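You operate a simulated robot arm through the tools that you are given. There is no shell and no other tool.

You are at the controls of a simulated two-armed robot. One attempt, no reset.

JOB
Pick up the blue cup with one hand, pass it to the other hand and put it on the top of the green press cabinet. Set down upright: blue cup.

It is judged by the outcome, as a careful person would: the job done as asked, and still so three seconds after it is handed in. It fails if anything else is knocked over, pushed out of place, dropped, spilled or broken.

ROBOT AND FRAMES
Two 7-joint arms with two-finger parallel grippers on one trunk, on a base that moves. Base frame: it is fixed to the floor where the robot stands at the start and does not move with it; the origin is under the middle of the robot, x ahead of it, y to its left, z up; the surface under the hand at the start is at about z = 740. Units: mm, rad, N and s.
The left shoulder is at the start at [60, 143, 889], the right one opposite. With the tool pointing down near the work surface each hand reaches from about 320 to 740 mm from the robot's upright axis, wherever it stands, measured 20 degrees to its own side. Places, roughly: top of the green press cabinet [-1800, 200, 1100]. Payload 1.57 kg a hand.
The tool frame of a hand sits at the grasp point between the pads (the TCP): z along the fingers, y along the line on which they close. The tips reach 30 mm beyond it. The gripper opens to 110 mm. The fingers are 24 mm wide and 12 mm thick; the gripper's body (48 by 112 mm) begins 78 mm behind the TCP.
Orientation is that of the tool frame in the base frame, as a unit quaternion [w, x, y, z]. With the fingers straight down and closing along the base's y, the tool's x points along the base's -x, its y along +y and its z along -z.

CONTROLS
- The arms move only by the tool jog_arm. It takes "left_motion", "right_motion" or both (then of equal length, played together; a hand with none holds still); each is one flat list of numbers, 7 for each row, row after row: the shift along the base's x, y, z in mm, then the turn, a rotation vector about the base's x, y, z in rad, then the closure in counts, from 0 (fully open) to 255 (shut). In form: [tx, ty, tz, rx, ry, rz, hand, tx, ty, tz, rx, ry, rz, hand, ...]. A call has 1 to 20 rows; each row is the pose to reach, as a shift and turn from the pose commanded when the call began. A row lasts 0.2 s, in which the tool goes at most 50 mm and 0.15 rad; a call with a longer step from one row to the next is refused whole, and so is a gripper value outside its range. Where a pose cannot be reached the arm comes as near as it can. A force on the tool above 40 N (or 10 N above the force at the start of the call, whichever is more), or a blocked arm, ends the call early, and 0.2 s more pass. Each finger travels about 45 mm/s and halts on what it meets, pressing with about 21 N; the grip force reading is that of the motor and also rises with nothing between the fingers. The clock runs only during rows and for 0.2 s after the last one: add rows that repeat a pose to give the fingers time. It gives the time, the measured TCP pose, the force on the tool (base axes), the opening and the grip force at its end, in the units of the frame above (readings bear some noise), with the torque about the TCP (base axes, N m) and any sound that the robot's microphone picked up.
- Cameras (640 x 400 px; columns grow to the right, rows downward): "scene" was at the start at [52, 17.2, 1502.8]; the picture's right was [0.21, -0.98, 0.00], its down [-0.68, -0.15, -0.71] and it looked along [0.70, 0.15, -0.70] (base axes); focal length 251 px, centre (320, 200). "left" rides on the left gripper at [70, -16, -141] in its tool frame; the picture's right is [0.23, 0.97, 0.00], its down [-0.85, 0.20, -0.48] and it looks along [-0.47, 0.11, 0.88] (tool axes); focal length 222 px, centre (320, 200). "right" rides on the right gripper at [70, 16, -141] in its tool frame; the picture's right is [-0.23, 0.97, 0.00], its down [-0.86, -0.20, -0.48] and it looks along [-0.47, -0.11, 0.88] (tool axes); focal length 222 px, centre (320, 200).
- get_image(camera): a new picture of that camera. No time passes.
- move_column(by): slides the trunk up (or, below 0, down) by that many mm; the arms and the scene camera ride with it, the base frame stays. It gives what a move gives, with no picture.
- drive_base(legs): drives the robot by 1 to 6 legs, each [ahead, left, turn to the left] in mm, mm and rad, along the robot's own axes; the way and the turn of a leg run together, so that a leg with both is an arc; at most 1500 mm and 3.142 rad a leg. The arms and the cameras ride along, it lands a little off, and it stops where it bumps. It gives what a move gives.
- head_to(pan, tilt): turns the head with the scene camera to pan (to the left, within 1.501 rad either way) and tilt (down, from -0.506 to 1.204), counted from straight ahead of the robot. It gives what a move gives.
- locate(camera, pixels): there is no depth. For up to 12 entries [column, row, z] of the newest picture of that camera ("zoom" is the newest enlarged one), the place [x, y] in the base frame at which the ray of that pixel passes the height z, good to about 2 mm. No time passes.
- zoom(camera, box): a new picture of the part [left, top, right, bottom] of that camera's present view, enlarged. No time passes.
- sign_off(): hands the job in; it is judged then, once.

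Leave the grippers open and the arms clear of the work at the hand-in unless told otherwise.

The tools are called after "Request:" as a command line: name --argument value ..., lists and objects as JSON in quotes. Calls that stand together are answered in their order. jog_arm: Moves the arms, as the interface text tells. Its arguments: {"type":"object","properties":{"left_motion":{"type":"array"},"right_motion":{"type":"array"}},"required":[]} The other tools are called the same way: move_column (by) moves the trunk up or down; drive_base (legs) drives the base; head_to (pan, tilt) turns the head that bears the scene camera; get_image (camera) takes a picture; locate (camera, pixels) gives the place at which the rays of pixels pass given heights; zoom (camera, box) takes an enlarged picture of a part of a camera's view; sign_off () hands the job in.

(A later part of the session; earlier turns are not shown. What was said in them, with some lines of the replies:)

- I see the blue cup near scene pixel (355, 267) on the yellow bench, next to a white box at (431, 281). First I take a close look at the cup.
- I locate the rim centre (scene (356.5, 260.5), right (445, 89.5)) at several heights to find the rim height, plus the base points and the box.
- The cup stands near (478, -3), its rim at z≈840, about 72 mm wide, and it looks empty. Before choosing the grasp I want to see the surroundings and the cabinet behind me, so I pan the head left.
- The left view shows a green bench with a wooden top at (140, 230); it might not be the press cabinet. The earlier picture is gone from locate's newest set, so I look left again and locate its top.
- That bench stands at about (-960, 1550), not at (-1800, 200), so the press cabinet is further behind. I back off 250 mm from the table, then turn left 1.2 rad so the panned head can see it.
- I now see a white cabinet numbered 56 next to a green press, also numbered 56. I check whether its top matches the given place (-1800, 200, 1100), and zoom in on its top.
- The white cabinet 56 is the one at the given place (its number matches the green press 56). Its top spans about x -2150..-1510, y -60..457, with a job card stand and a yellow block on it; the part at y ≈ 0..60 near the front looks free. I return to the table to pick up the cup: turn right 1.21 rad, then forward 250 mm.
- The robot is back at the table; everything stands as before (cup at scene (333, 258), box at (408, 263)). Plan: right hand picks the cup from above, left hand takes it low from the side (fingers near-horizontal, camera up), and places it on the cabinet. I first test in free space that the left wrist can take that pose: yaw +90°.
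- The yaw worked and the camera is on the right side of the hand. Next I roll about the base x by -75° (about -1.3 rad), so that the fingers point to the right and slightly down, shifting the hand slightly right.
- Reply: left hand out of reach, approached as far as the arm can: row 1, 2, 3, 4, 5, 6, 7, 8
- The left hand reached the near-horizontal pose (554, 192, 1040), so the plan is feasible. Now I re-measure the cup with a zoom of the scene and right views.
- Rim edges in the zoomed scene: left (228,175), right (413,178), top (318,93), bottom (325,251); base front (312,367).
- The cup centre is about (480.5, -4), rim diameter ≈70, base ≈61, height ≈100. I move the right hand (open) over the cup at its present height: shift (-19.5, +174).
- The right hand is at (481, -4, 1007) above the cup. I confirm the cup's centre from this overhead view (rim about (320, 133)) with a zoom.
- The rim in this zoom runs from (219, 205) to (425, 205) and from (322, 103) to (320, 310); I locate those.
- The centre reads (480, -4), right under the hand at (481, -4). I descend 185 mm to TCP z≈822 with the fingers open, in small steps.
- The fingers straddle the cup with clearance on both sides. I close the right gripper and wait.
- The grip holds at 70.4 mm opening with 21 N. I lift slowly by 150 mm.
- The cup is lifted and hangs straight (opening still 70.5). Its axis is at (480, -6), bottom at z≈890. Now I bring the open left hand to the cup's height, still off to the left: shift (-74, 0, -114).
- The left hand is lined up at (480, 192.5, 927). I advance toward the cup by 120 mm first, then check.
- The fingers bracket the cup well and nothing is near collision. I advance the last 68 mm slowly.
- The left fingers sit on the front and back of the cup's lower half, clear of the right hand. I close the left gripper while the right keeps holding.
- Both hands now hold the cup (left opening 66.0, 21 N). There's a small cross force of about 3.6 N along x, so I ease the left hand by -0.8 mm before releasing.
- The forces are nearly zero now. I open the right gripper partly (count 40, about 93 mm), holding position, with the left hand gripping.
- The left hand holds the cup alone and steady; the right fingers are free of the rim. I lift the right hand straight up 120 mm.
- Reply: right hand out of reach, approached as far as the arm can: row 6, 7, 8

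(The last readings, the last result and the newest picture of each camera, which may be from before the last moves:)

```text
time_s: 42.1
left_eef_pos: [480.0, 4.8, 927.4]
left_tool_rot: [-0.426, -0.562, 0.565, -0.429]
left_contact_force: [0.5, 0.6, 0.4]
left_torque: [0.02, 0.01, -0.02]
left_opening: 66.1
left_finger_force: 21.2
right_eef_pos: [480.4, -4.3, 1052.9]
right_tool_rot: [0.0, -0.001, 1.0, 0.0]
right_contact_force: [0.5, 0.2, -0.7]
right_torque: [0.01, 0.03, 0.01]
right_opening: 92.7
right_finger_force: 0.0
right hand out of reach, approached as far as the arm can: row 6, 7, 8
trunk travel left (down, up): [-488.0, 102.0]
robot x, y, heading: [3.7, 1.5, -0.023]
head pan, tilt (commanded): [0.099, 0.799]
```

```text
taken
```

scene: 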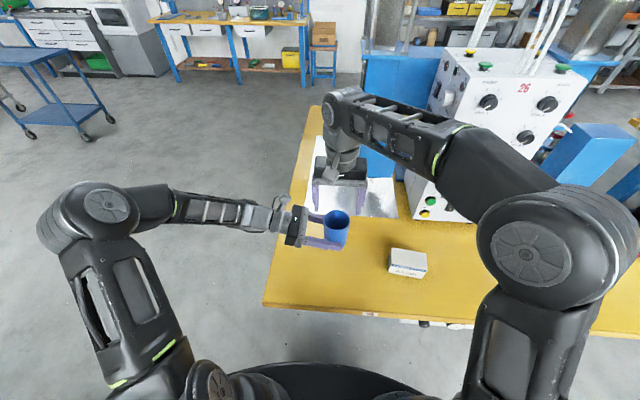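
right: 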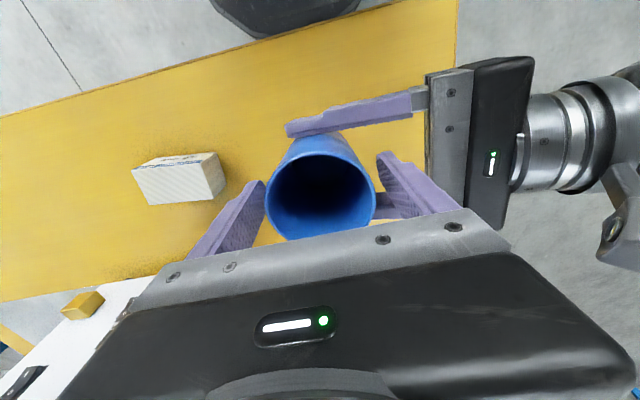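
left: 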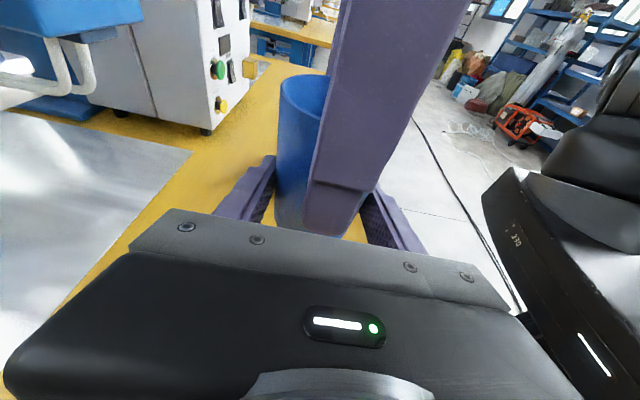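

The right hand stopped at z=1053 (its upper limit here), but the tips at ≈1023 clear the rim at ≈990. I move it sideways to the right at the same height, away from the cup.

Request:
jog_arm --right_motion '[0, -20, 0, 0, 0, 0, 40, 5, -45, 0, 0, 0, 0, 40, 10, -70, 0, 0, 0, 0, 40, 15, -100, 0, 0, 0, 0, 40, 20, -130, 0, 0, 0, 0, 40, 20, -160, 0, 0, 0, 0, 20, 20, -180, -20, 0, 0, 0, 0, 20, -190, -40, 0, 0, 0, 0, 20, -190, -40, 0, 0, 0, 0]'

Request:
get_image --camera "scene"

Request:
get_image --camera "left"

```text
time_s: 44.1
left_eef_pos: [480.7, 5.0, 927.5]
left_tool_rot: [-0.426, -0.561, 0.565, -0.429]
left_contact_force: [0.7, 0.1, -0.4]
left_torque: [0.03, 0.0, -0.02]
left_opening: 65.8
left_finger_force: 20.6
right_eef_pos: [500.2, -194.0, 1013.0]
right_tool_rot: [0.0, 0.0, 1.0, -0.001]
right_contact_force: [0.5, -0.5, 0.6]
right_torque: [-0.04, -0.02, -0.02]
right_opening: 109.9
right_finger_force: 0.1
trunk travel left (down, up): [-488.0, 102.0]
robot x, y, heading: [1.8, -4.1, -0.011]
head pan, tilt (commanded): [0.099, 0.799]
```

```text
taken
```

scene: 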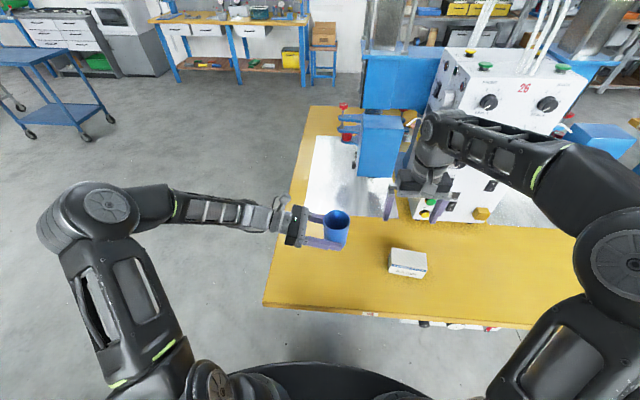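

```text
taken
```

left: 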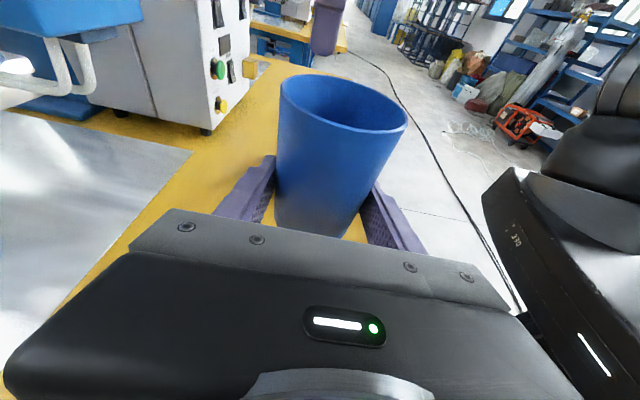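

The left hand holds the cup firmly and upright. Before driving, I tuck the right hand to the robot's right side, away from the cabinet-side obstacles: shift (-230, -190, 0) in steps.

Request:
jog_arm --right_motion '[-15, -25, 0, 0, 0, 0, 0, -35, -50, 0, 0, 0, 0, 0, -60, -75, 0, 0, 0, 0, 0, -85, -100, 0, 0, 0, 0, 0, -110, -125, 0, 0, 0, 0, 0, -140, -150, 0, 0, 0, 0, 0, -170, -170, 0, 0, 0, 0, 0, -200, -185, 0, 0, 0, 0, 0, -230, -190, 0, 0, 0, 0, 0, -230, -190, 0, 0, 0, 0, 0]'

Request:
head_to --pan 0.0 --tilt 1.2

Request:
get_image --camera "scene"

```text
time_s: 46.3
left_eef_pos: [479.0, 5.2, 927.6]
left_tool_rot: [-0.426, -0.561, 0.565, -0.429]
left_contact_force: [0.4, 0.1, 0.3]
left_torque: [0.02, 0.01, -0.02]
left_opening: 66.1
left_finger_force: 20.8
right_eef_pos: [271.9, -384.5, 1010.6]
right_tool_rot: [0.0, 0.0, 1.0, -0.001]
right_contact_force: [0.9, -0.7, -0.3]
right_torque: [0.01, 0.04, -0.04]
right_opening: 110.2
right_finger_force: 0.1
trunk travel left (down, up): [-488.0, 102.0]
robot x, y, heading: [2.4, -0.5, -0.013]
head pan, tilt (commanded): [0.099, 0.799]
```

```text
time_s: 47.2
left_eef_pos: [480.3, 4.6, 926.9]
left_tool_rot: [-0.427, -0.561, 0.566, -0.428]
left_contact_force: [-0.4, -0.2, -0.4]
left_torque: [-0.03, 0.01, -0.01]
left_opening: 66.1
left_finger_force: 20.8
right_eef_pos: [271.3, -385.4, 1011.5]
right_tool_rot: [0.0, 0.0, 1.0, 0.001]
right_contact_force: [0.1, 0.3, -0.5]
right_torque: [0.02, 0.01, 0.01]
right_opening: 109.8
right_finger_force: 0.1
trunk travel left (down, up): [-488.0, 102.0]
robot x, y, heading: [-0.1, 0.5, -0.016]
head pan, tilt (commanded): [0.0, 1.201]
```

```text
taken
```

scene: 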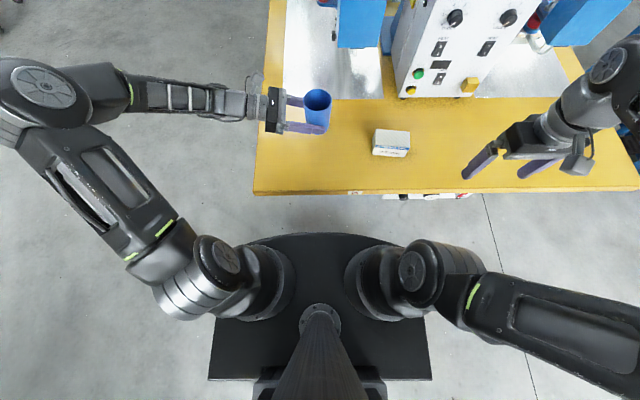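

Looking down I see the robot's base front edge at (320, 233) and the table edge at (255, 193)–(520, 195). I locate them to know how close the base may get.

Request:
locate --camera "scene" --pixels '[[320, 233, 0], [320, 233, 200], [320, 233, 400], [320, 233, 740], [210, 380, 200], [210, 380, 400], [430, 380, 200], [255, 193, 740], [520, 193, 740]]'

```text
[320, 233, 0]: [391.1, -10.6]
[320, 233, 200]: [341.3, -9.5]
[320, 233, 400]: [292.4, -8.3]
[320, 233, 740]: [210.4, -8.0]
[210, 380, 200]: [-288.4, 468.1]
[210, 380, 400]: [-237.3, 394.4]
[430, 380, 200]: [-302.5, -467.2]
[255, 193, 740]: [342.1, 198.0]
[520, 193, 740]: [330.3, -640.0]
```

The base reaches at most ~340–390 mm ahead of the axis, so I'll keep the cabinet front at ≥450 mm and extend the left arm. Now I back up 500 mm, then turn left by 3.14 rad to face the cabinet.

Request:
drive_base --legs '[[-500, 0, 0], [0, 0, 3.14]]'

Request:
head_to --pan 0.0 --tilt 0.4

Request:
get_image --camera "scene"

Request:
get_image --camera "left"

```text
time_s: 57.4
left_eef_pos: [-978.8, -1.1, 926.8]
left_tool_rot: [-0.427, 0.567, 0.56, 0.428]
left_contact_force: [-0.3, 0.6, 1.0]
left_torque: [0.01, 0.0, 0.0]
left_opening: 65.7
left_finger_force: 21.1
right_eef_pos: [-767.3, 387.0, 1011.4]
right_tool_rot: [0.0, 1.0, -0.004, 0.0]
right_contact_force: [0.2, 0.6, -0.3]
right_torque: [-0.01, 0.0, -0.02]
right_opening: 109.9
right_finger_force: 0.0
trunk travel left (down, up): [-488.0, 102.0]
robot x, y, heading: [-498.6, 3.0, 3.117]
head pan, tilt (commanded): [0.0, 1.201]
```

```text
time_s: 58.6
left_eef_pos: [-979.7, -1.2, 926.7]
left_tool_rot: [-0.427, 0.567, 0.56, 0.427]
left_contact_force: [-0.7, -0.3, -0.3]
left_torque: [0.0, 0.0, 0.0]
left_opening: 65.8
left_finger_force: 20.5
right_eef_pos: [-767.6, 386.5, 1011.7]
right_tool_rot: [0.0, 1.0, -0.004, 0.0]
right_contact_force: [-0.3, -0.6, -0.3]
right_torque: [-0.02, 0.02, 0.0]
right_opening: 110.2
right_finger_force: 0.1
trunk travel left (down, up): [-488.0, 102.0]
robot x, y, heading: [-500.8, 3.6, 3.12]
head pan, tilt (commanded): [0.0, 0.4]
```

```text
taken
```

scene: 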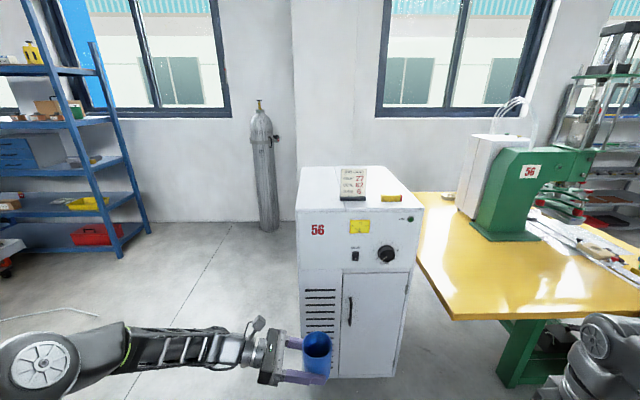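

```text
taken
```

left: 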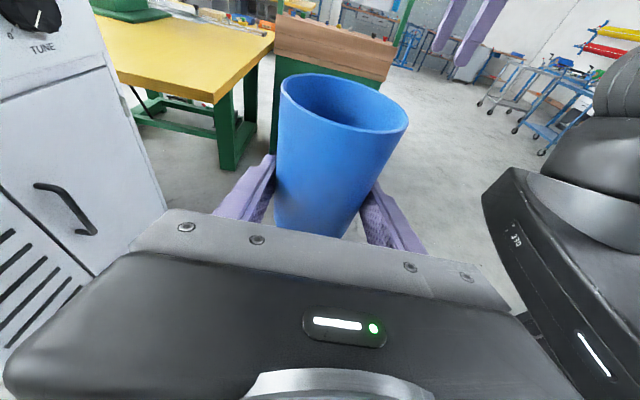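

I face the cabinet now; the cup is still held upright. I zoom in on the cabinet top to measure its edges and the card stand.

Request:
zoom --camera "scene" --box '[280, 150, 440, 250]'

Request:
locate --camera "zoom" --pixels '[[62, 240, 1100], [572, 236, 1100], [88, 68, 1100], [490, 66, 1100], [240, 195, 1100], [345, 195, 1100], [405, 205, 1100], [485, 200, 1100]]'

```text
4.00 times, centred on (360, 200) of scene
```

zoom: 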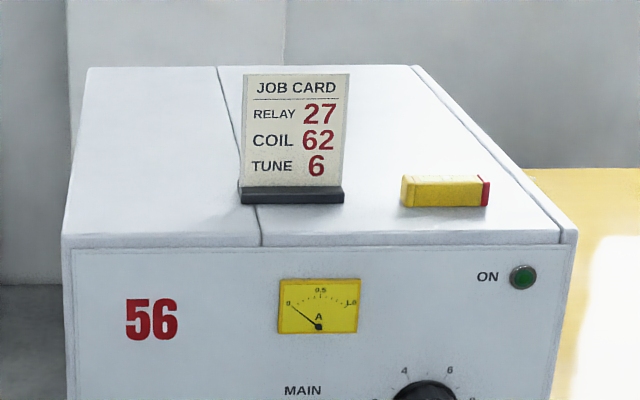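

```text
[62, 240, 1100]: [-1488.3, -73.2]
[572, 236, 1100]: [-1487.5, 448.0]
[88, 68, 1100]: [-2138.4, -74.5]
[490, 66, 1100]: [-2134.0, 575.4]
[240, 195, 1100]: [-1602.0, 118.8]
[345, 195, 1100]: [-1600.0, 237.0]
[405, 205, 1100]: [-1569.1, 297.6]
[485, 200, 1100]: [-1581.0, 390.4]
```

The cabinet front edge is at x≈-1488, left edge y≈-73; the card base spans y 119–237 at x≈-1600. I aim the cup for about (-1585, 20). I check the yellow press table's near corner for base clearance, and raise the trunk 102 mm.

Request:
locate --camera "scene" --pixels '[[453, 320, 740], [417, 262, 740], [640, 318, 740], [497, 378, 0], [300, 378, 0], [395, 375, 0]]'

Request:
move_column --by 102

```text
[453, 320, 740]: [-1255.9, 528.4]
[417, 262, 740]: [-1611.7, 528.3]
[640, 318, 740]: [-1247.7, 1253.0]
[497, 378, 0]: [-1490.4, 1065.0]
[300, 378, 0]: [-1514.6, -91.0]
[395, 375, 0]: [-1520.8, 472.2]
```

```text
time_s: 59.9
left_eef_pos: [-979.1, 0.7, 1028.8]
left_tool_rot: [-0.428, 0.567, 0.56, 0.428]
left_contact_force: [-0.9, -0.2, -1.5]
left_torque: [0.0, 0.0, -0.01]
left_opening: 65.8
left_finger_force: 21.0
right_eef_pos: [-767.6, 386.2, 1113.7]
right_tool_rot: [0.0, 1.0, -0.003, 0.0]
right_contact_force: [-0.3, 0.1, 0.3]
right_torque: [-0.01, 0.02, -0.02]
right_opening: 109.9
right_finger_force: 0.0
trunk travel left (down, up): [-590.0, 0.0]
robot x, y, heading: [-497.3, 2.5, 3.117]
head pan, tilt (commanded): [0.0, 0.4]
```

The table's near edge is at x≈-1250 for y>528, so there is room. Now I raise the left hand by 140 mm and extend it 75 mm forward (base -x), keeping the grip.

Request:
jog_arm --left_motion '[0, 0, 10, 0, 0, 0, 255, 0, 0, 25, 0, 0, 0, 255, 0, 0, 40, 0, 0, 0, 255, -5, 0, 55, 0, 0, 0, 255, -15, 0, 70, 0, 0, 0, 255, -25, 0, 85, 0, 0, 0, 255, -35, 0, 100, 0, 0, 0, 255, -45, 0, 115, 0, 0, 0, 255, -55, 0, 127, 0, 0, 0, 255, -65, 0, 135, 0, 0, 0, 255, -75, 0, 140, 0, 0, 0, 255, -75, 0, 140, 0, 0, 0, 255]'

Request:
get_image --camera "scene"

Request:
get_image --camera "left"

```text
time_s: 62.5
left_eef_pos: [-1053.9, -0.8, 1169.0]
left_tool_rot: [-0.427, 0.567, 0.559, 0.428]
left_contact_force: [0.1, -0.4, -0.2]
left_torque: [-0.02, -0.01, 0.01]
left_opening: 65.9
left_finger_force: 21.5
right_eef_pos: [-767.1, 386.5, 1114.1]
right_tool_rot: [0.0, 1.0, -0.003, 0.0]
right_contact_force: [0.2, -0.1, 0.5]
right_torque: [-0.01, 0.03, 0.01]
right_opening: 109.9
right_finger_force: 0.1
trunk travel left (down, up): [-590.0, 0.0]
robot x, y, heading: [-501.1, 1.4, 3.117]
head pan, tilt (commanded): [0.0, 0.4]
```

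```text
taken
```

scene: 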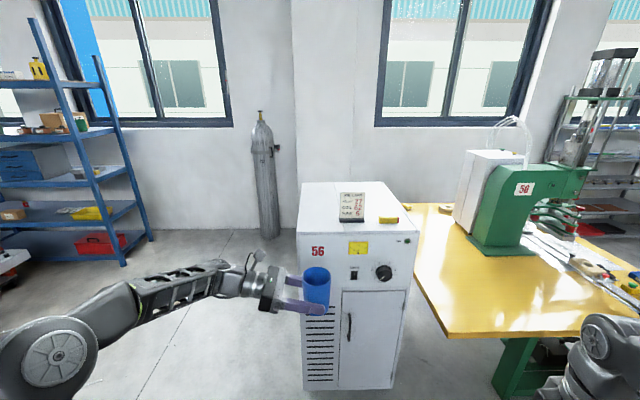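

```text
taken
```

left: 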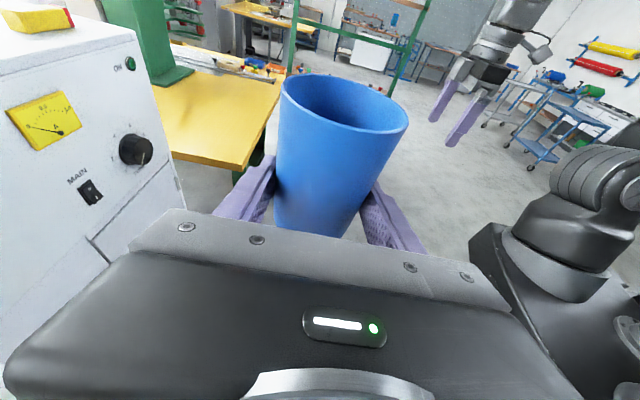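

The hand reaches (-1054, -1, 1169), cup bottom ≈1132. To check the cabinet top's true height, I use the new, 102 mm higher camera viewpoint on the same corners.

Request:
zoom --camera "scene" --box '[280, 165, 440, 265]'

```text
4.00 times, centred on (360, 215) of scene
```

zoom: 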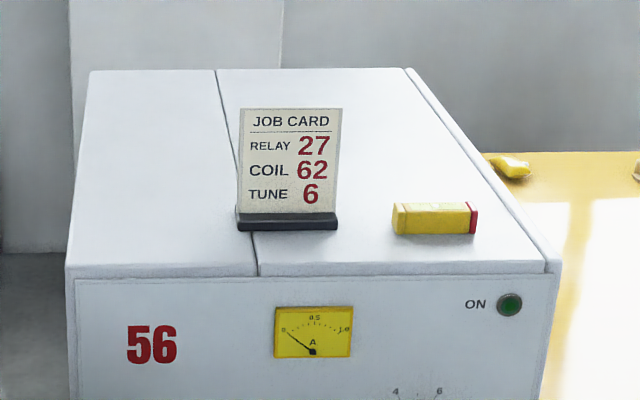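

I use the point where the lid seam meets the front edge: now at zoom (257, 275), and the left front corner (66, 266).

Request:
locate --camera "zoom" --pixels '[[257, 275, 1060], [257, 275, 1080], [257, 275, 1100], [257, 275, 1120], [66, 266, 1080], [66, 266, 1100], [66, 266, 1120], [238, 228, 1100], [337, 228, 1100], [87, 70, 1100], [390, 232, 1100], [475, 232, 1100]]'

```text
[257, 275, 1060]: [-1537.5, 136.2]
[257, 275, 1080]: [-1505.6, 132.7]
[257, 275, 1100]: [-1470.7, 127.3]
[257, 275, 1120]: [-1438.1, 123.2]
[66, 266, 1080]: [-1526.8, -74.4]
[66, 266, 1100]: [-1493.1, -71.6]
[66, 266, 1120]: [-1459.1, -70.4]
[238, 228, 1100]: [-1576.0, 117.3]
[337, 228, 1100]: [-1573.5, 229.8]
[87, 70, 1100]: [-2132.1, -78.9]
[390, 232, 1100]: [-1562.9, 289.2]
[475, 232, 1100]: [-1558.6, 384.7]
```

The two viewpoints agree on a top height of about 1100–1106. The path at y ≈ 7–55 is clear of the card (y≥117). I drive forward 520 mm.

Request:
drive_base --legs '[[400, 0, 0], [120, 0, 0]]'

Request:
get_image --camera "scene"

Request:
get_image --camera "left"

```text
time_s: 65.9
left_eef_pos: [-1577.0, 10.2, 1168.5]
left_tool_rot: [-0.426, 0.567, 0.56, 0.428]
left_contact_force: [-0.9, 0.2, -1.1]
left_torque: [0.0, 0.01, -0.03]
left_opening: 65.8
left_finger_force: 20.9
right_eef_pos: [-1291.3, 398.1, 1114.2]
right_tool_rot: [0.0, 1.0, -0.004, 0.0]
right_contact_force: [-1.2, 0.4, -0.4]
right_torque: [-0.03, -0.07, -0.03]
right_opening: 109.8
right_finger_force: 0.0
trunk travel left (down, up): [-590.0, 0.0]
robot x, y, heading: [-1023.1, 15.9, 3.121]
head pan, tilt (commanded): [0.0, 0.4]
```

```text
taken
```

scene: 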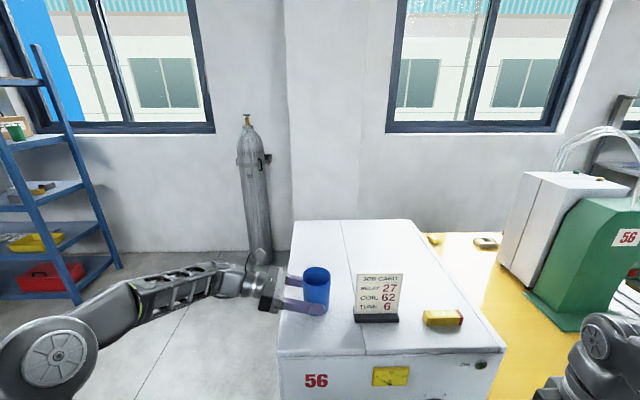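

```text
taken
```

left: 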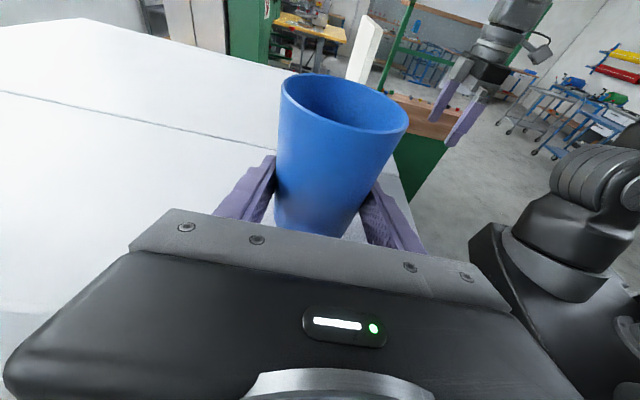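

The cup hovers over the cabinet top's left part. I tilt the head down for a closer check of the position relative to the front edge and the card.

Request:
head_to --pan 0.0 --tilt 0.75

Request:
get_image --camera "scene"

Request:
zoom --camera "scene" --box '[220, 120, 420, 245]'

```text
time_s: 66.7
left_eef_pos: [-1576.5, 11.0, 1167.8]
left_tool_rot: [-0.427, 0.567, 0.56, 0.427]
left_contact_force: [0.0, 0.3, -0.8]
left_torque: [-0.03, 0.0, 0.02]
left_opening: 65.9
left_finger_force: 21.4
right_eef_pos: [-1288.0, 398.2, 1112.4]
right_tool_rot: [0.0, 1.0, -0.004, 0.0]
right_contact_force: [-0.3, 0.1, -0.5]
right_torque: [0.01, 0.0, 0.03]
right_opening: 110.0
right_finger_force: 0.0
trunk travel left (down, up): [-590.0, 0.0]
robot x, y, heading: [-1020.5, 16.6, 3.118]
head pan, tilt (commanded): [0.0, 0.75]
```

```text
taken
```

scene: 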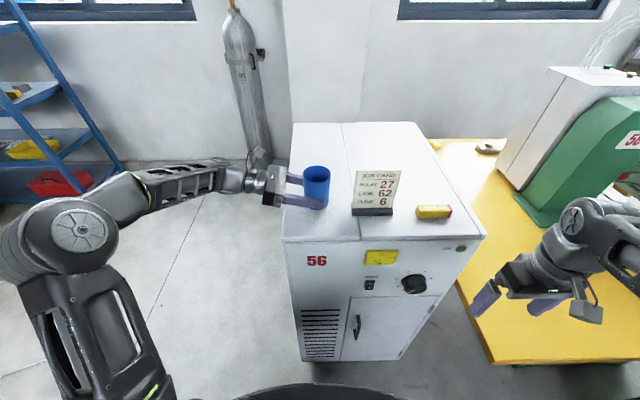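

```text
3.20 times, centred on (320, 182) of scene
```

zoom: 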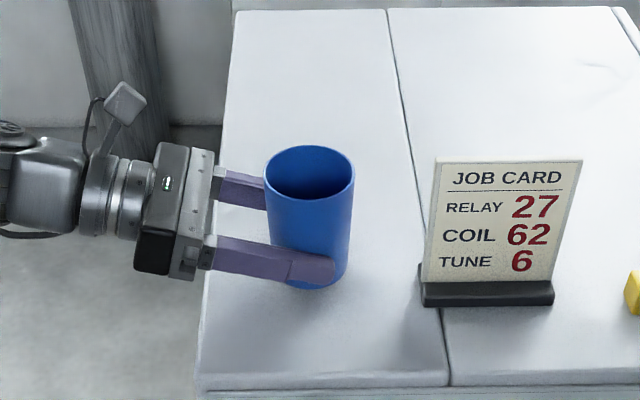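

Clear space around the cup. I locate the front edge, left edge and card base at z=1100 from here.

Request:
locate --camera "zoom" --pixels '[[198, 388, 1100], [448, 386, 1100], [205, 300, 1100], [424, 305, 1100], [420, 270, 1100], [552, 303, 1100], [235, 12, 1100], [310, 288, 1130], [310, 175, 1232]]'

```text
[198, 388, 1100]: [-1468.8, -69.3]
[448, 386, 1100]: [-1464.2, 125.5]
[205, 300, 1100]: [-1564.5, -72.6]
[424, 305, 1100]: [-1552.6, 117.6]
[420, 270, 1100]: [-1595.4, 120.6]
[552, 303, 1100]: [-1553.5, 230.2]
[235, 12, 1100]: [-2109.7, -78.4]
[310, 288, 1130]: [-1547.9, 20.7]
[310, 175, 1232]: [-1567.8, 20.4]
```

The views from near and far differ a little and suggest the true top may be as high as ~1115, so I descend cautiously, reading the force. First 10 mm.

Request:
jog_arm --left_motion '[0, 0, -3, 0, 0, 0, 255, 0, 0, -6, 0, 0, 0, 255, 0, 0, -8, 0, 0, 0, 255, 0, 0, -10, 0, 0, 0, 255, 0, 0, -10, 0, 0, 0, 255]'

Request:
zoom --camera "scene" --box '[270, 150, 370, 220]'

Request:
zoom --camera "left" --box '[220, 60, 460, 260]'

```text
time_s: 67.9
left_eef_pos: [-1575.7, 10.1, 1157.9]
left_tool_rot: [-0.428, 0.567, 0.56, 0.427]
left_contact_force: [0.2, 0.0, 0.6]
left_torque: [0.01, 0.02, -0.02]
left_opening: 65.8
left_finger_force: 21.1
right_eef_pos: [-1289.5, 399.0, 1114.2]
right_tool_rot: [0.0, 1.0, -0.004, 0.0]
right_contact_force: [0.3, 0.3, 0.3]
right_torque: [-0.02, 0.02, 0.0]
right_opening: 110.2
right_finger_force: 0.0
trunk travel left (down, up): [-590.0, 0.0]
robot x, y, heading: [-1018.9, 14.7, 3.121]
head pan, tilt (commanded): [0.0, 0.75]
```

```text
5.71 times, centred on (320, 185) of scene
```

zoom: 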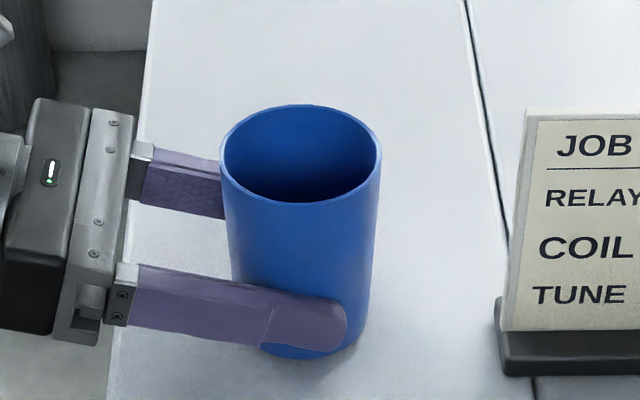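

```text
2.00 times, centred on (340, 160) of left
```

zoom: 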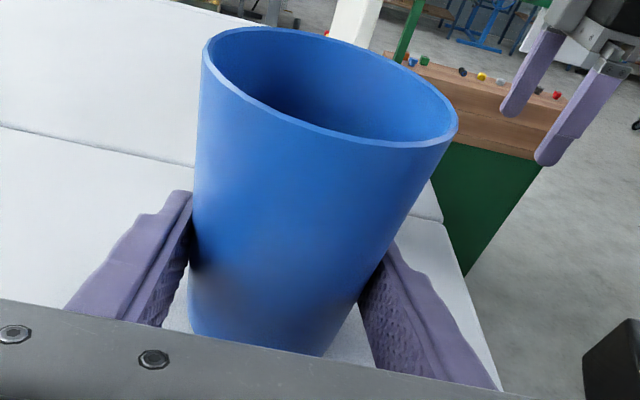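

No contact yet at cup bottom ≈1121. I go down another 5 mm in 1 mm rows.

Request:
jog_arm --left_motion '[0, 0, -1, 0, 0, 0, 255, 0, 0, -2, 0, 0, 0, 255, 0, 0, -3, 0, 0, 0, 255, 0, 0, -4, 0, 0, 0, 255, 0, 0, -5, 0, 0, 0, 255, 0, 0, -5, 0, 0, 0, 255]'

```text
time_s: 69.3
left_eef_pos: [-1576.4, 10.2, 1155.9]
left_tool_rot: [-0.429, 0.566, 0.558, 0.428]
left_contact_force: [-6.9, -1.9, 16.2]
left_torque: [0.1, -0.01, 0.07]
left_opening: 65.7
left_finger_force: 20.6
right_eef_pos: [-1289.7, 397.3, 1113.5]
right_tool_rot: [0.0, 1.0, -0.003, 0.0]
right_contact_force: [0.8, -0.9, -0.6]
right_torque: [-0.01, -0.02, 0.03]
right_opening: 109.8
right_finger_force: 0.0
trunk travel left (down, up): [-590.0, 0.0]
robot x, y, heading: [-1022.2, 15.5, 3.121]
head pan, tilt (commanded): [0.0, 0.75]
```

Contact: 16 N upward with the hand at z≈1156. The cup bottom rests on the cabinet. I ease up 2 mm to drop the preload before releasing.

Request:
jog_arm --left_motion '[0, 0, 1, 0, 0, 0, 255, 0, 0, 2, 0, 0, 0, 255, 0, 0, 2, 0, 0, 0, 255]'

Request:
zoom --camera "scene" --box '[270, 150, 370, 220]'

Request:
zoom --camera "left" --box '[220, 60, 460, 260]'

```text
time_s: 70.1
left_eef_pos: [-1576.8, 10.4, 1157.1]
left_tool_rot: [-0.428, 0.566, 0.56, 0.428]
left_contact_force: [-3.1, -0.2, 10.4]
left_torque: [0.25, -0.04, 0.07]
left_opening: 65.6
left_finger_force: 20.2
right_eef_pos: [-1289.4, 398.4, 1113.3]
right_tool_rot: [0.0, 1.0, -0.004, -0.001]
right_contact_force: [-0.3, 0.2, -0.7]
right_torque: [-0.01, -0.01, -0.01]
right_opening: 110.3
right_finger_force: 0.0
trunk travel left (down, up): [-590.0, 0.0]
robot x, y, heading: [-1019.8, 20.2, 3.12]
head pan, tilt (commanded): [0.0, 0.75]
```

```text
5.71 times, centred on (320, 185) of scene
```

zoom: 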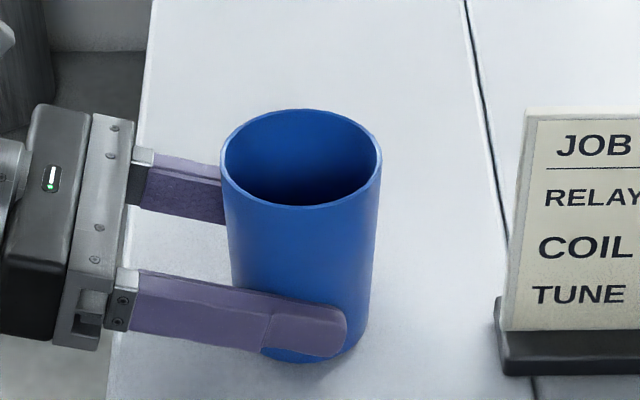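

```text
2.00 times, centred on (340, 160) of left
```

zoom: 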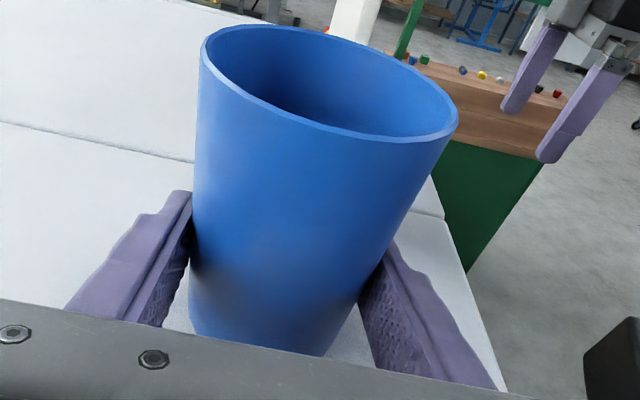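

Still about 10 N. I ease up another 1.2 mm.

Request:
jog_arm --left_motion '[0, 0, 0.6, 0, 0, 0, 255, 0, 0, 1.2, 0, 0, 0, 255, 0, 0, 1.2, 0, 0, 0, 255]'

```text
time_s: 70.9
left_eef_pos: [-1574.7, 9.9, 1156.4]
left_tool_rot: [-0.427, 0.566, 0.56, 0.427]
left_contact_force: [-0.4, 0.5, 0.3]
left_torque: [0.0, 0.01, 0.0]
left_opening: 65.5
left_finger_force: 21.0
right_eef_pos: [-1289.7, 398.2, 1114.2]
right_tool_rot: [0.001, 1.0, -0.004, 0.0]
right_contact_force: [-0.3, 0.1, 0.0]
right_torque: [-0.03, -0.02, 0.01]
right_opening: 110.1
right_finger_force: 0.1
trunk travel left (down, up): [-590.0, 0.0]
robot x, y, heading: [-1022.0, 14.6, 3.121]
head pan, tilt (commanded): [0.0, 0.75]
```

Force is now about zero, so the cup is within a fraction of a millimetre of the surface. I lower 0.5 mm to have light contact.

Request:
jog_arm --left_motion '[0, 0, -0.5, 0, 0, 0, 255, 0, 0, -0.5, 0, 0, 0, 255]'

```text
time_s: 71.5
left_eef_pos: [-1576.1, 9.5, 1157.6]
left_tool_rot: [-0.427, 0.567, 0.56, 0.428]
left_contact_force: [-1.2, 0.1, -0.8]
left_torque: [0.01, -0.03, 0.0]
left_opening: 65.4
left_finger_force: 20.7
right_eef_pos: [-1290.1, 398.8, 1113.1]
right_tool_rot: [0.0, 1.0, -0.004, 0.0]
right_contact_force: [0.0, 0.5, -0.4]
right_torque: [-0.04, 0.0, -0.01]
right_opening: 110.0
right_finger_force: 0.0
trunk travel left (down, up): [-590.0, 0.0]
robot x, y, heading: [-1022.1, 14.2, 3.119]
head pan, tilt (commanded): [0.0, 0.75]
```

Still no load; I lower another 0.5 mm.

Request:
jog_arm --left_motion '[0, 0, -0.5, 0, 0, 0, 255, 0, 0, -0.5, 0, 0, 0, 255]'

```text
time_s: 72.1
left_eef_pos: [-1574.9, 9.5, 1154.9]
left_tool_rot: [-0.427, 0.567, 0.56, 0.428]
left_contact_force: [0.5, 0.3, -0.5]
left_torque: [-0.01, 0.0, 0.02]
left_opening: 65.5
left_finger_force: 20.9
right_eef_pos: [-1289.5, 397.5, 1113.8]
right_tool_rot: [0.001, 1.0, -0.004, 0.0]
right_contact_force: [0.3, 0.1, 0.1]
right_torque: [0.0, 0.0, 0.0]
right_opening: 109.9
right_finger_force: 0.0
trunk travel left (down, up): [-590.0, 0.0]
robot x, y, heading: [-1023.9, 14.4, 3.116]
head pan, tilt (commanded): [0.0, 0.75]
```

Still unloaded; another 0.6 mm down.

Request:
jog_arm --left_motion '[0, 0, -0.3, 0, 0, 0, 255, 0, 0, -0.6, 0, 0, 0, 255, 0, 0, -0.6, 0, 0, 0, 255]'

```text
time_s: 72.9
left_eef_pos: [-1576.4, 10.4, 1155.6]
left_tool_rot: [-0.427, 0.567, 0.56, 0.427]
left_contact_force: [0.4, -0.9, 1.5]
left_torque: [-0.01, -0.05, -0.01]
left_opening: 65.6
left_finger_force: 21.1
right_eef_pos: [-1289.0, 397.8, 1114.5]
right_tool_rot: [0.0, 1.0, -0.003, 0.001]
right_contact_force: [-0.6, -0.5, -0.4]
right_torque: [-0.02, -0.01, 0.02]
right_opening: 110.3
right_finger_force: 0.0
trunk travel left (down, up): [-590.0, 0.0]
robot x, y, heading: [-1021.8, 11.8, 3.117]
head pan, tilt (commanded): [0.0, 0.75]
```

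A hint of contact (1.5 N). One more small step of 0.4 mm.

Request:
jog_arm --left_motion '[0, 0, -0.4, 0, 0, 0, 255, 0, 0, -0.4, 0, 0, 0, 255]'

Request:
zoom --camera "scene" --box '[270, 150, 370, 220]'

```text
time_s: 73.5
left_eef_pos: [-1576.3, 11.3, 1155.2]
left_tool_rot: [-0.428, 0.567, 0.558, 0.429]
left_contact_force: [-1.2, -1.4, 4.4]
left_torque: [0.0, -0.06, 0.0]
left_opening: 65.6
left_finger_force: 20.6
right_eef_pos: [-1289.5, 396.7, 1113.5]
right_tool_rot: [0.0, 1.0, -0.003, 0.0]
right_contact_force: [-0.4, -0.3, -0.1]
right_torque: [0.01, 0.04, -0.04]
right_opening: 110.1
right_finger_force: 0.0
trunk travel left (down, up): [-590.0, 0.0]
robot x, y, heading: [-1021.9, 17.3, 3.121]
head pan, tilt (commanded): [0.0, 0.75]
```

```text
5.71 times, centred on (320, 185) of scene
```

zoom: 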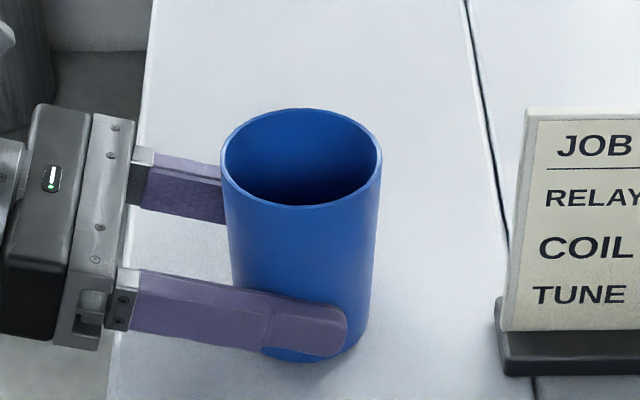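

Light contact of about 4 N: the cup stands on the cabinet. I open the left gripper in place.

Request:
jog_arm --left_motion '[0, 0, 0, 0, 0, 0, 90, 0, 0, 0, 0, 0, 0, 60, 0, 0, 0, 0, 0, 0, 30, 0, 0, 0, 0, 0, 0, 0, 0, 0, 0, 0, 0, 0, 0, 0, 0, 0, 0, 0, 0, 0]'

Request:
zoom --camera "scene" --box '[270, 150, 370, 220]'

Request:
get_image --camera "left"

```text
time_s: 74.9
left_eef_pos: [-1576.3, 10.1, 1153.5]
left_tool_rot: [-0.427, 0.567, 0.559, 0.428]
left_contact_force: [0.7, 0.5, -0.8]
left_torque: [0.01, 0.01, 0.0]
left_opening: 109.7
left_finger_force: 0.0
right_eef_pos: [-1288.4, 397.5, 1114.0]
right_tool_rot: [0.001, 1.0, -0.003, 0.0]
right_contact_force: [-0.5, 0.3, -0.4]
right_torque: [0.01, -0.01, -0.04]
right_opening: 109.9
right_finger_force: 0.0
trunk travel left (down, up): [-590.0, 0.0]
robot x, y, heading: [-1019.3, 19.7, 3.113]
head pan, tilt (commanded): [0.0, 0.75]
```

```text
5.71 times, centred on (320, 185) of scene
```

zoom: 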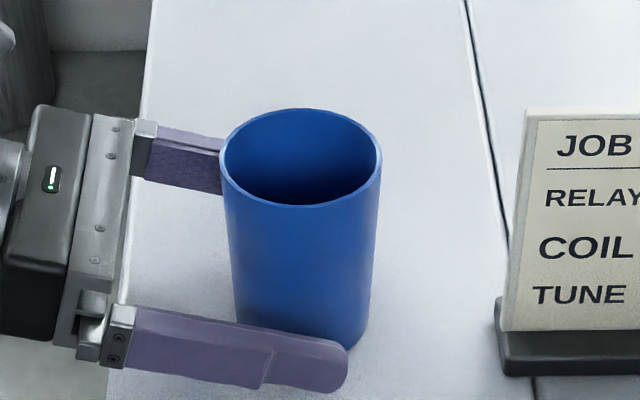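

```text
taken
```

left: 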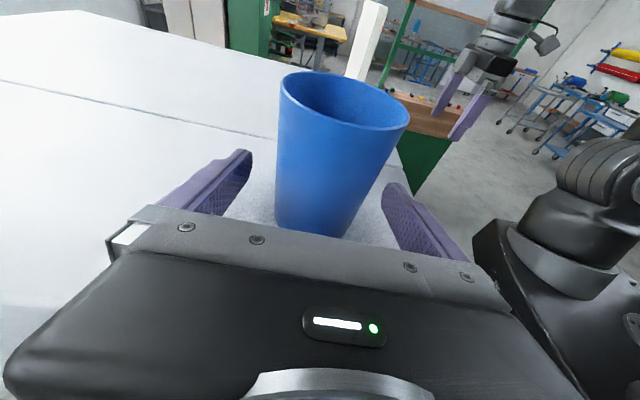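

The cup stands upright, free of the fingers. I retreat the left hand to the left (base -y) and slightly up, 150 mm.

Request:
jog_arm --left_motion '[0, -8, 1, 0, 0, 0, 0, 0, -18, 3, 0, 0, 0, 0, 0, -30, 6, 0, 0, 0, 0, 0, -45, 10, 0, 0, 0, 0, 0, -65, 15, 0, 0, 0, 0, 0, -85, 18, 0, 0, 0, 0, 0, -105, 20, 0, 0, 0, 0, 0, -125, 20, 0, 0, 0, 0, 0, -150, 20, 0, 0, 0, 0, 0, -150, 20, 0, 0, 0, 0]'

Request:
get_image --camera "scene"

Request:
get_image --camera "left"

```text
time_s: 77.1
left_eef_pos: [-1576.1, -139.7, 1175.6]
left_tool_rot: [-0.427, 0.567, 0.559, 0.428]
left_contact_force: [0.7, -0.2, 0.9]
left_torque: [-0.01, -0.04, -0.05]
left_opening: 109.9
left_finger_force: 0.1
right_eef_pos: [-1289.2, 398.1, 1114.1]
right_tool_rot: [0.0, 1.0, -0.003, 0.0]
right_contact_force: [-0.8, 0.2, -0.2]
right_torque: [-0.03, 0.03, 0.01]
right_opening: 110.1
right_finger_force: 0.0
trunk travel left (down, up): [-590.0, 0.0]
robot x, y, heading: [-1022.8, 18.9, 3.116]
head pan, tilt (commanded): [0.0, 0.75]
```

```text
taken
```

scene: 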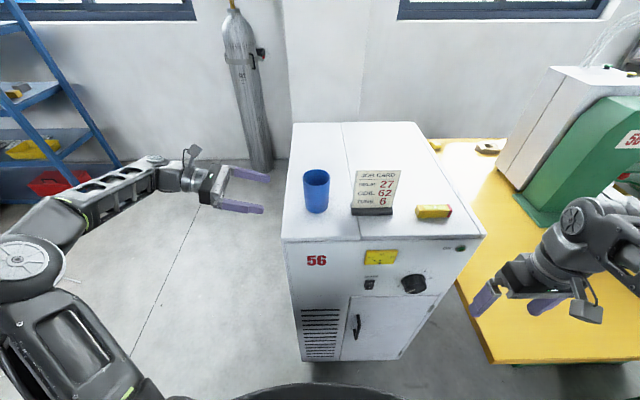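

```text
taken
```

left: 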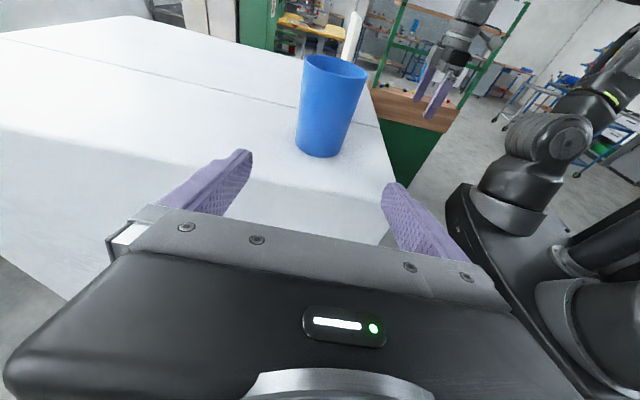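

The cup stands upright at about (-1576, 18) on the cabinet; the card and the yellow block are untouched. I back the base away 300 mm so both open hands are well clear, then check once more.

Request:
drive_base --legs '[[-300, 0, 0]]'

Request:
get_image --camera "scene"

Request:
zoom --camera "scene" --box '[260, 50, 460, 175]'

```text
time_s: 79.1
left_eef_pos: [-1274.2, -146.9, 1175.6]
left_tool_rot: [-0.428, 0.567, 0.559, 0.428]
left_contact_force: [0.3, -0.2, 0.7]
left_torque: [0.0, -0.01, 0.04]
left_opening: 110.1
left_finger_force: 0.1
right_eef_pos: [-986.9, 391.0, 1113.5]
right_tool_rot: [0.0, 1.0, -0.003, 0.0]
right_contact_force: [0.3, 0.6, -0.7]
right_torque: [0.01, 0.01, -0.01]
right_opening: 110.0
right_finger_force: 0.2
trunk travel left (down, up): [-590.0, 0.0]
robot x, y, heading: [-719.8, 10.3, 3.125]
head pan, tilt (commanded): [0.0, 0.75]
```

```text
taken
```

scene: 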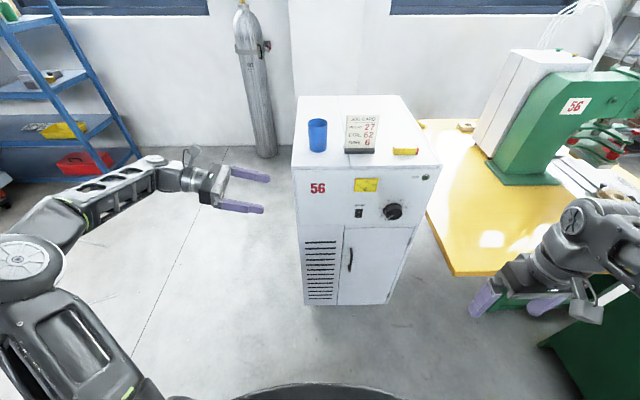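

```text
3.20 times, centred on (360, 112) of scene
```

zoom: 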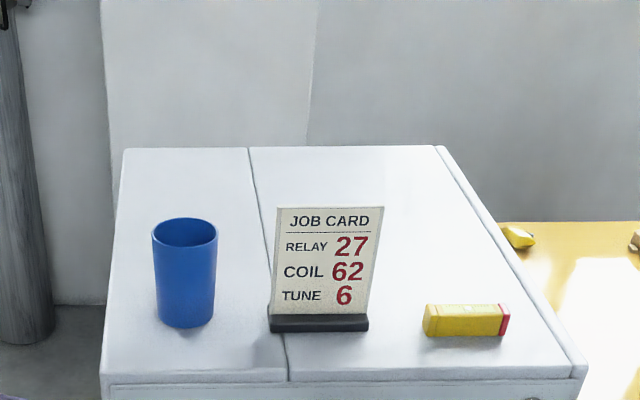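

The blue cup stands upright on top of the green press's cabinet (56), with the job card and block in place. Both grippers are open and clear. I hand the job in.

Request:
sign_off

```text
The job is handed in.
```

The blue cup is standing upright on top of the green press cabinet, and the job is handed in. I took "the green press cabinet" to be the white cabinet numbered 56. It shares that number with the green press beside it, and it stands at the place you gave.

- **Pick-up and pass:** The right hand picked the cup up from above. The left hand then took it low from the side, and the right hand let go only once the left was holding it.
- **Placement:** The cup stands near (-1576, 18), about 110 mm back from the front edge. The cabinet top is at about z = 1119, slightly higher than the 1100 given, so I lowered the cup the last few millimetres by feel.
- **Surroundings:** Nothing was knocked over or moved. The job card and yellow block on the cabinet are where they were.
- **Robot at hand-in:** Both grippers are open, and the robot is backed about 300 mm away from the cabinet.
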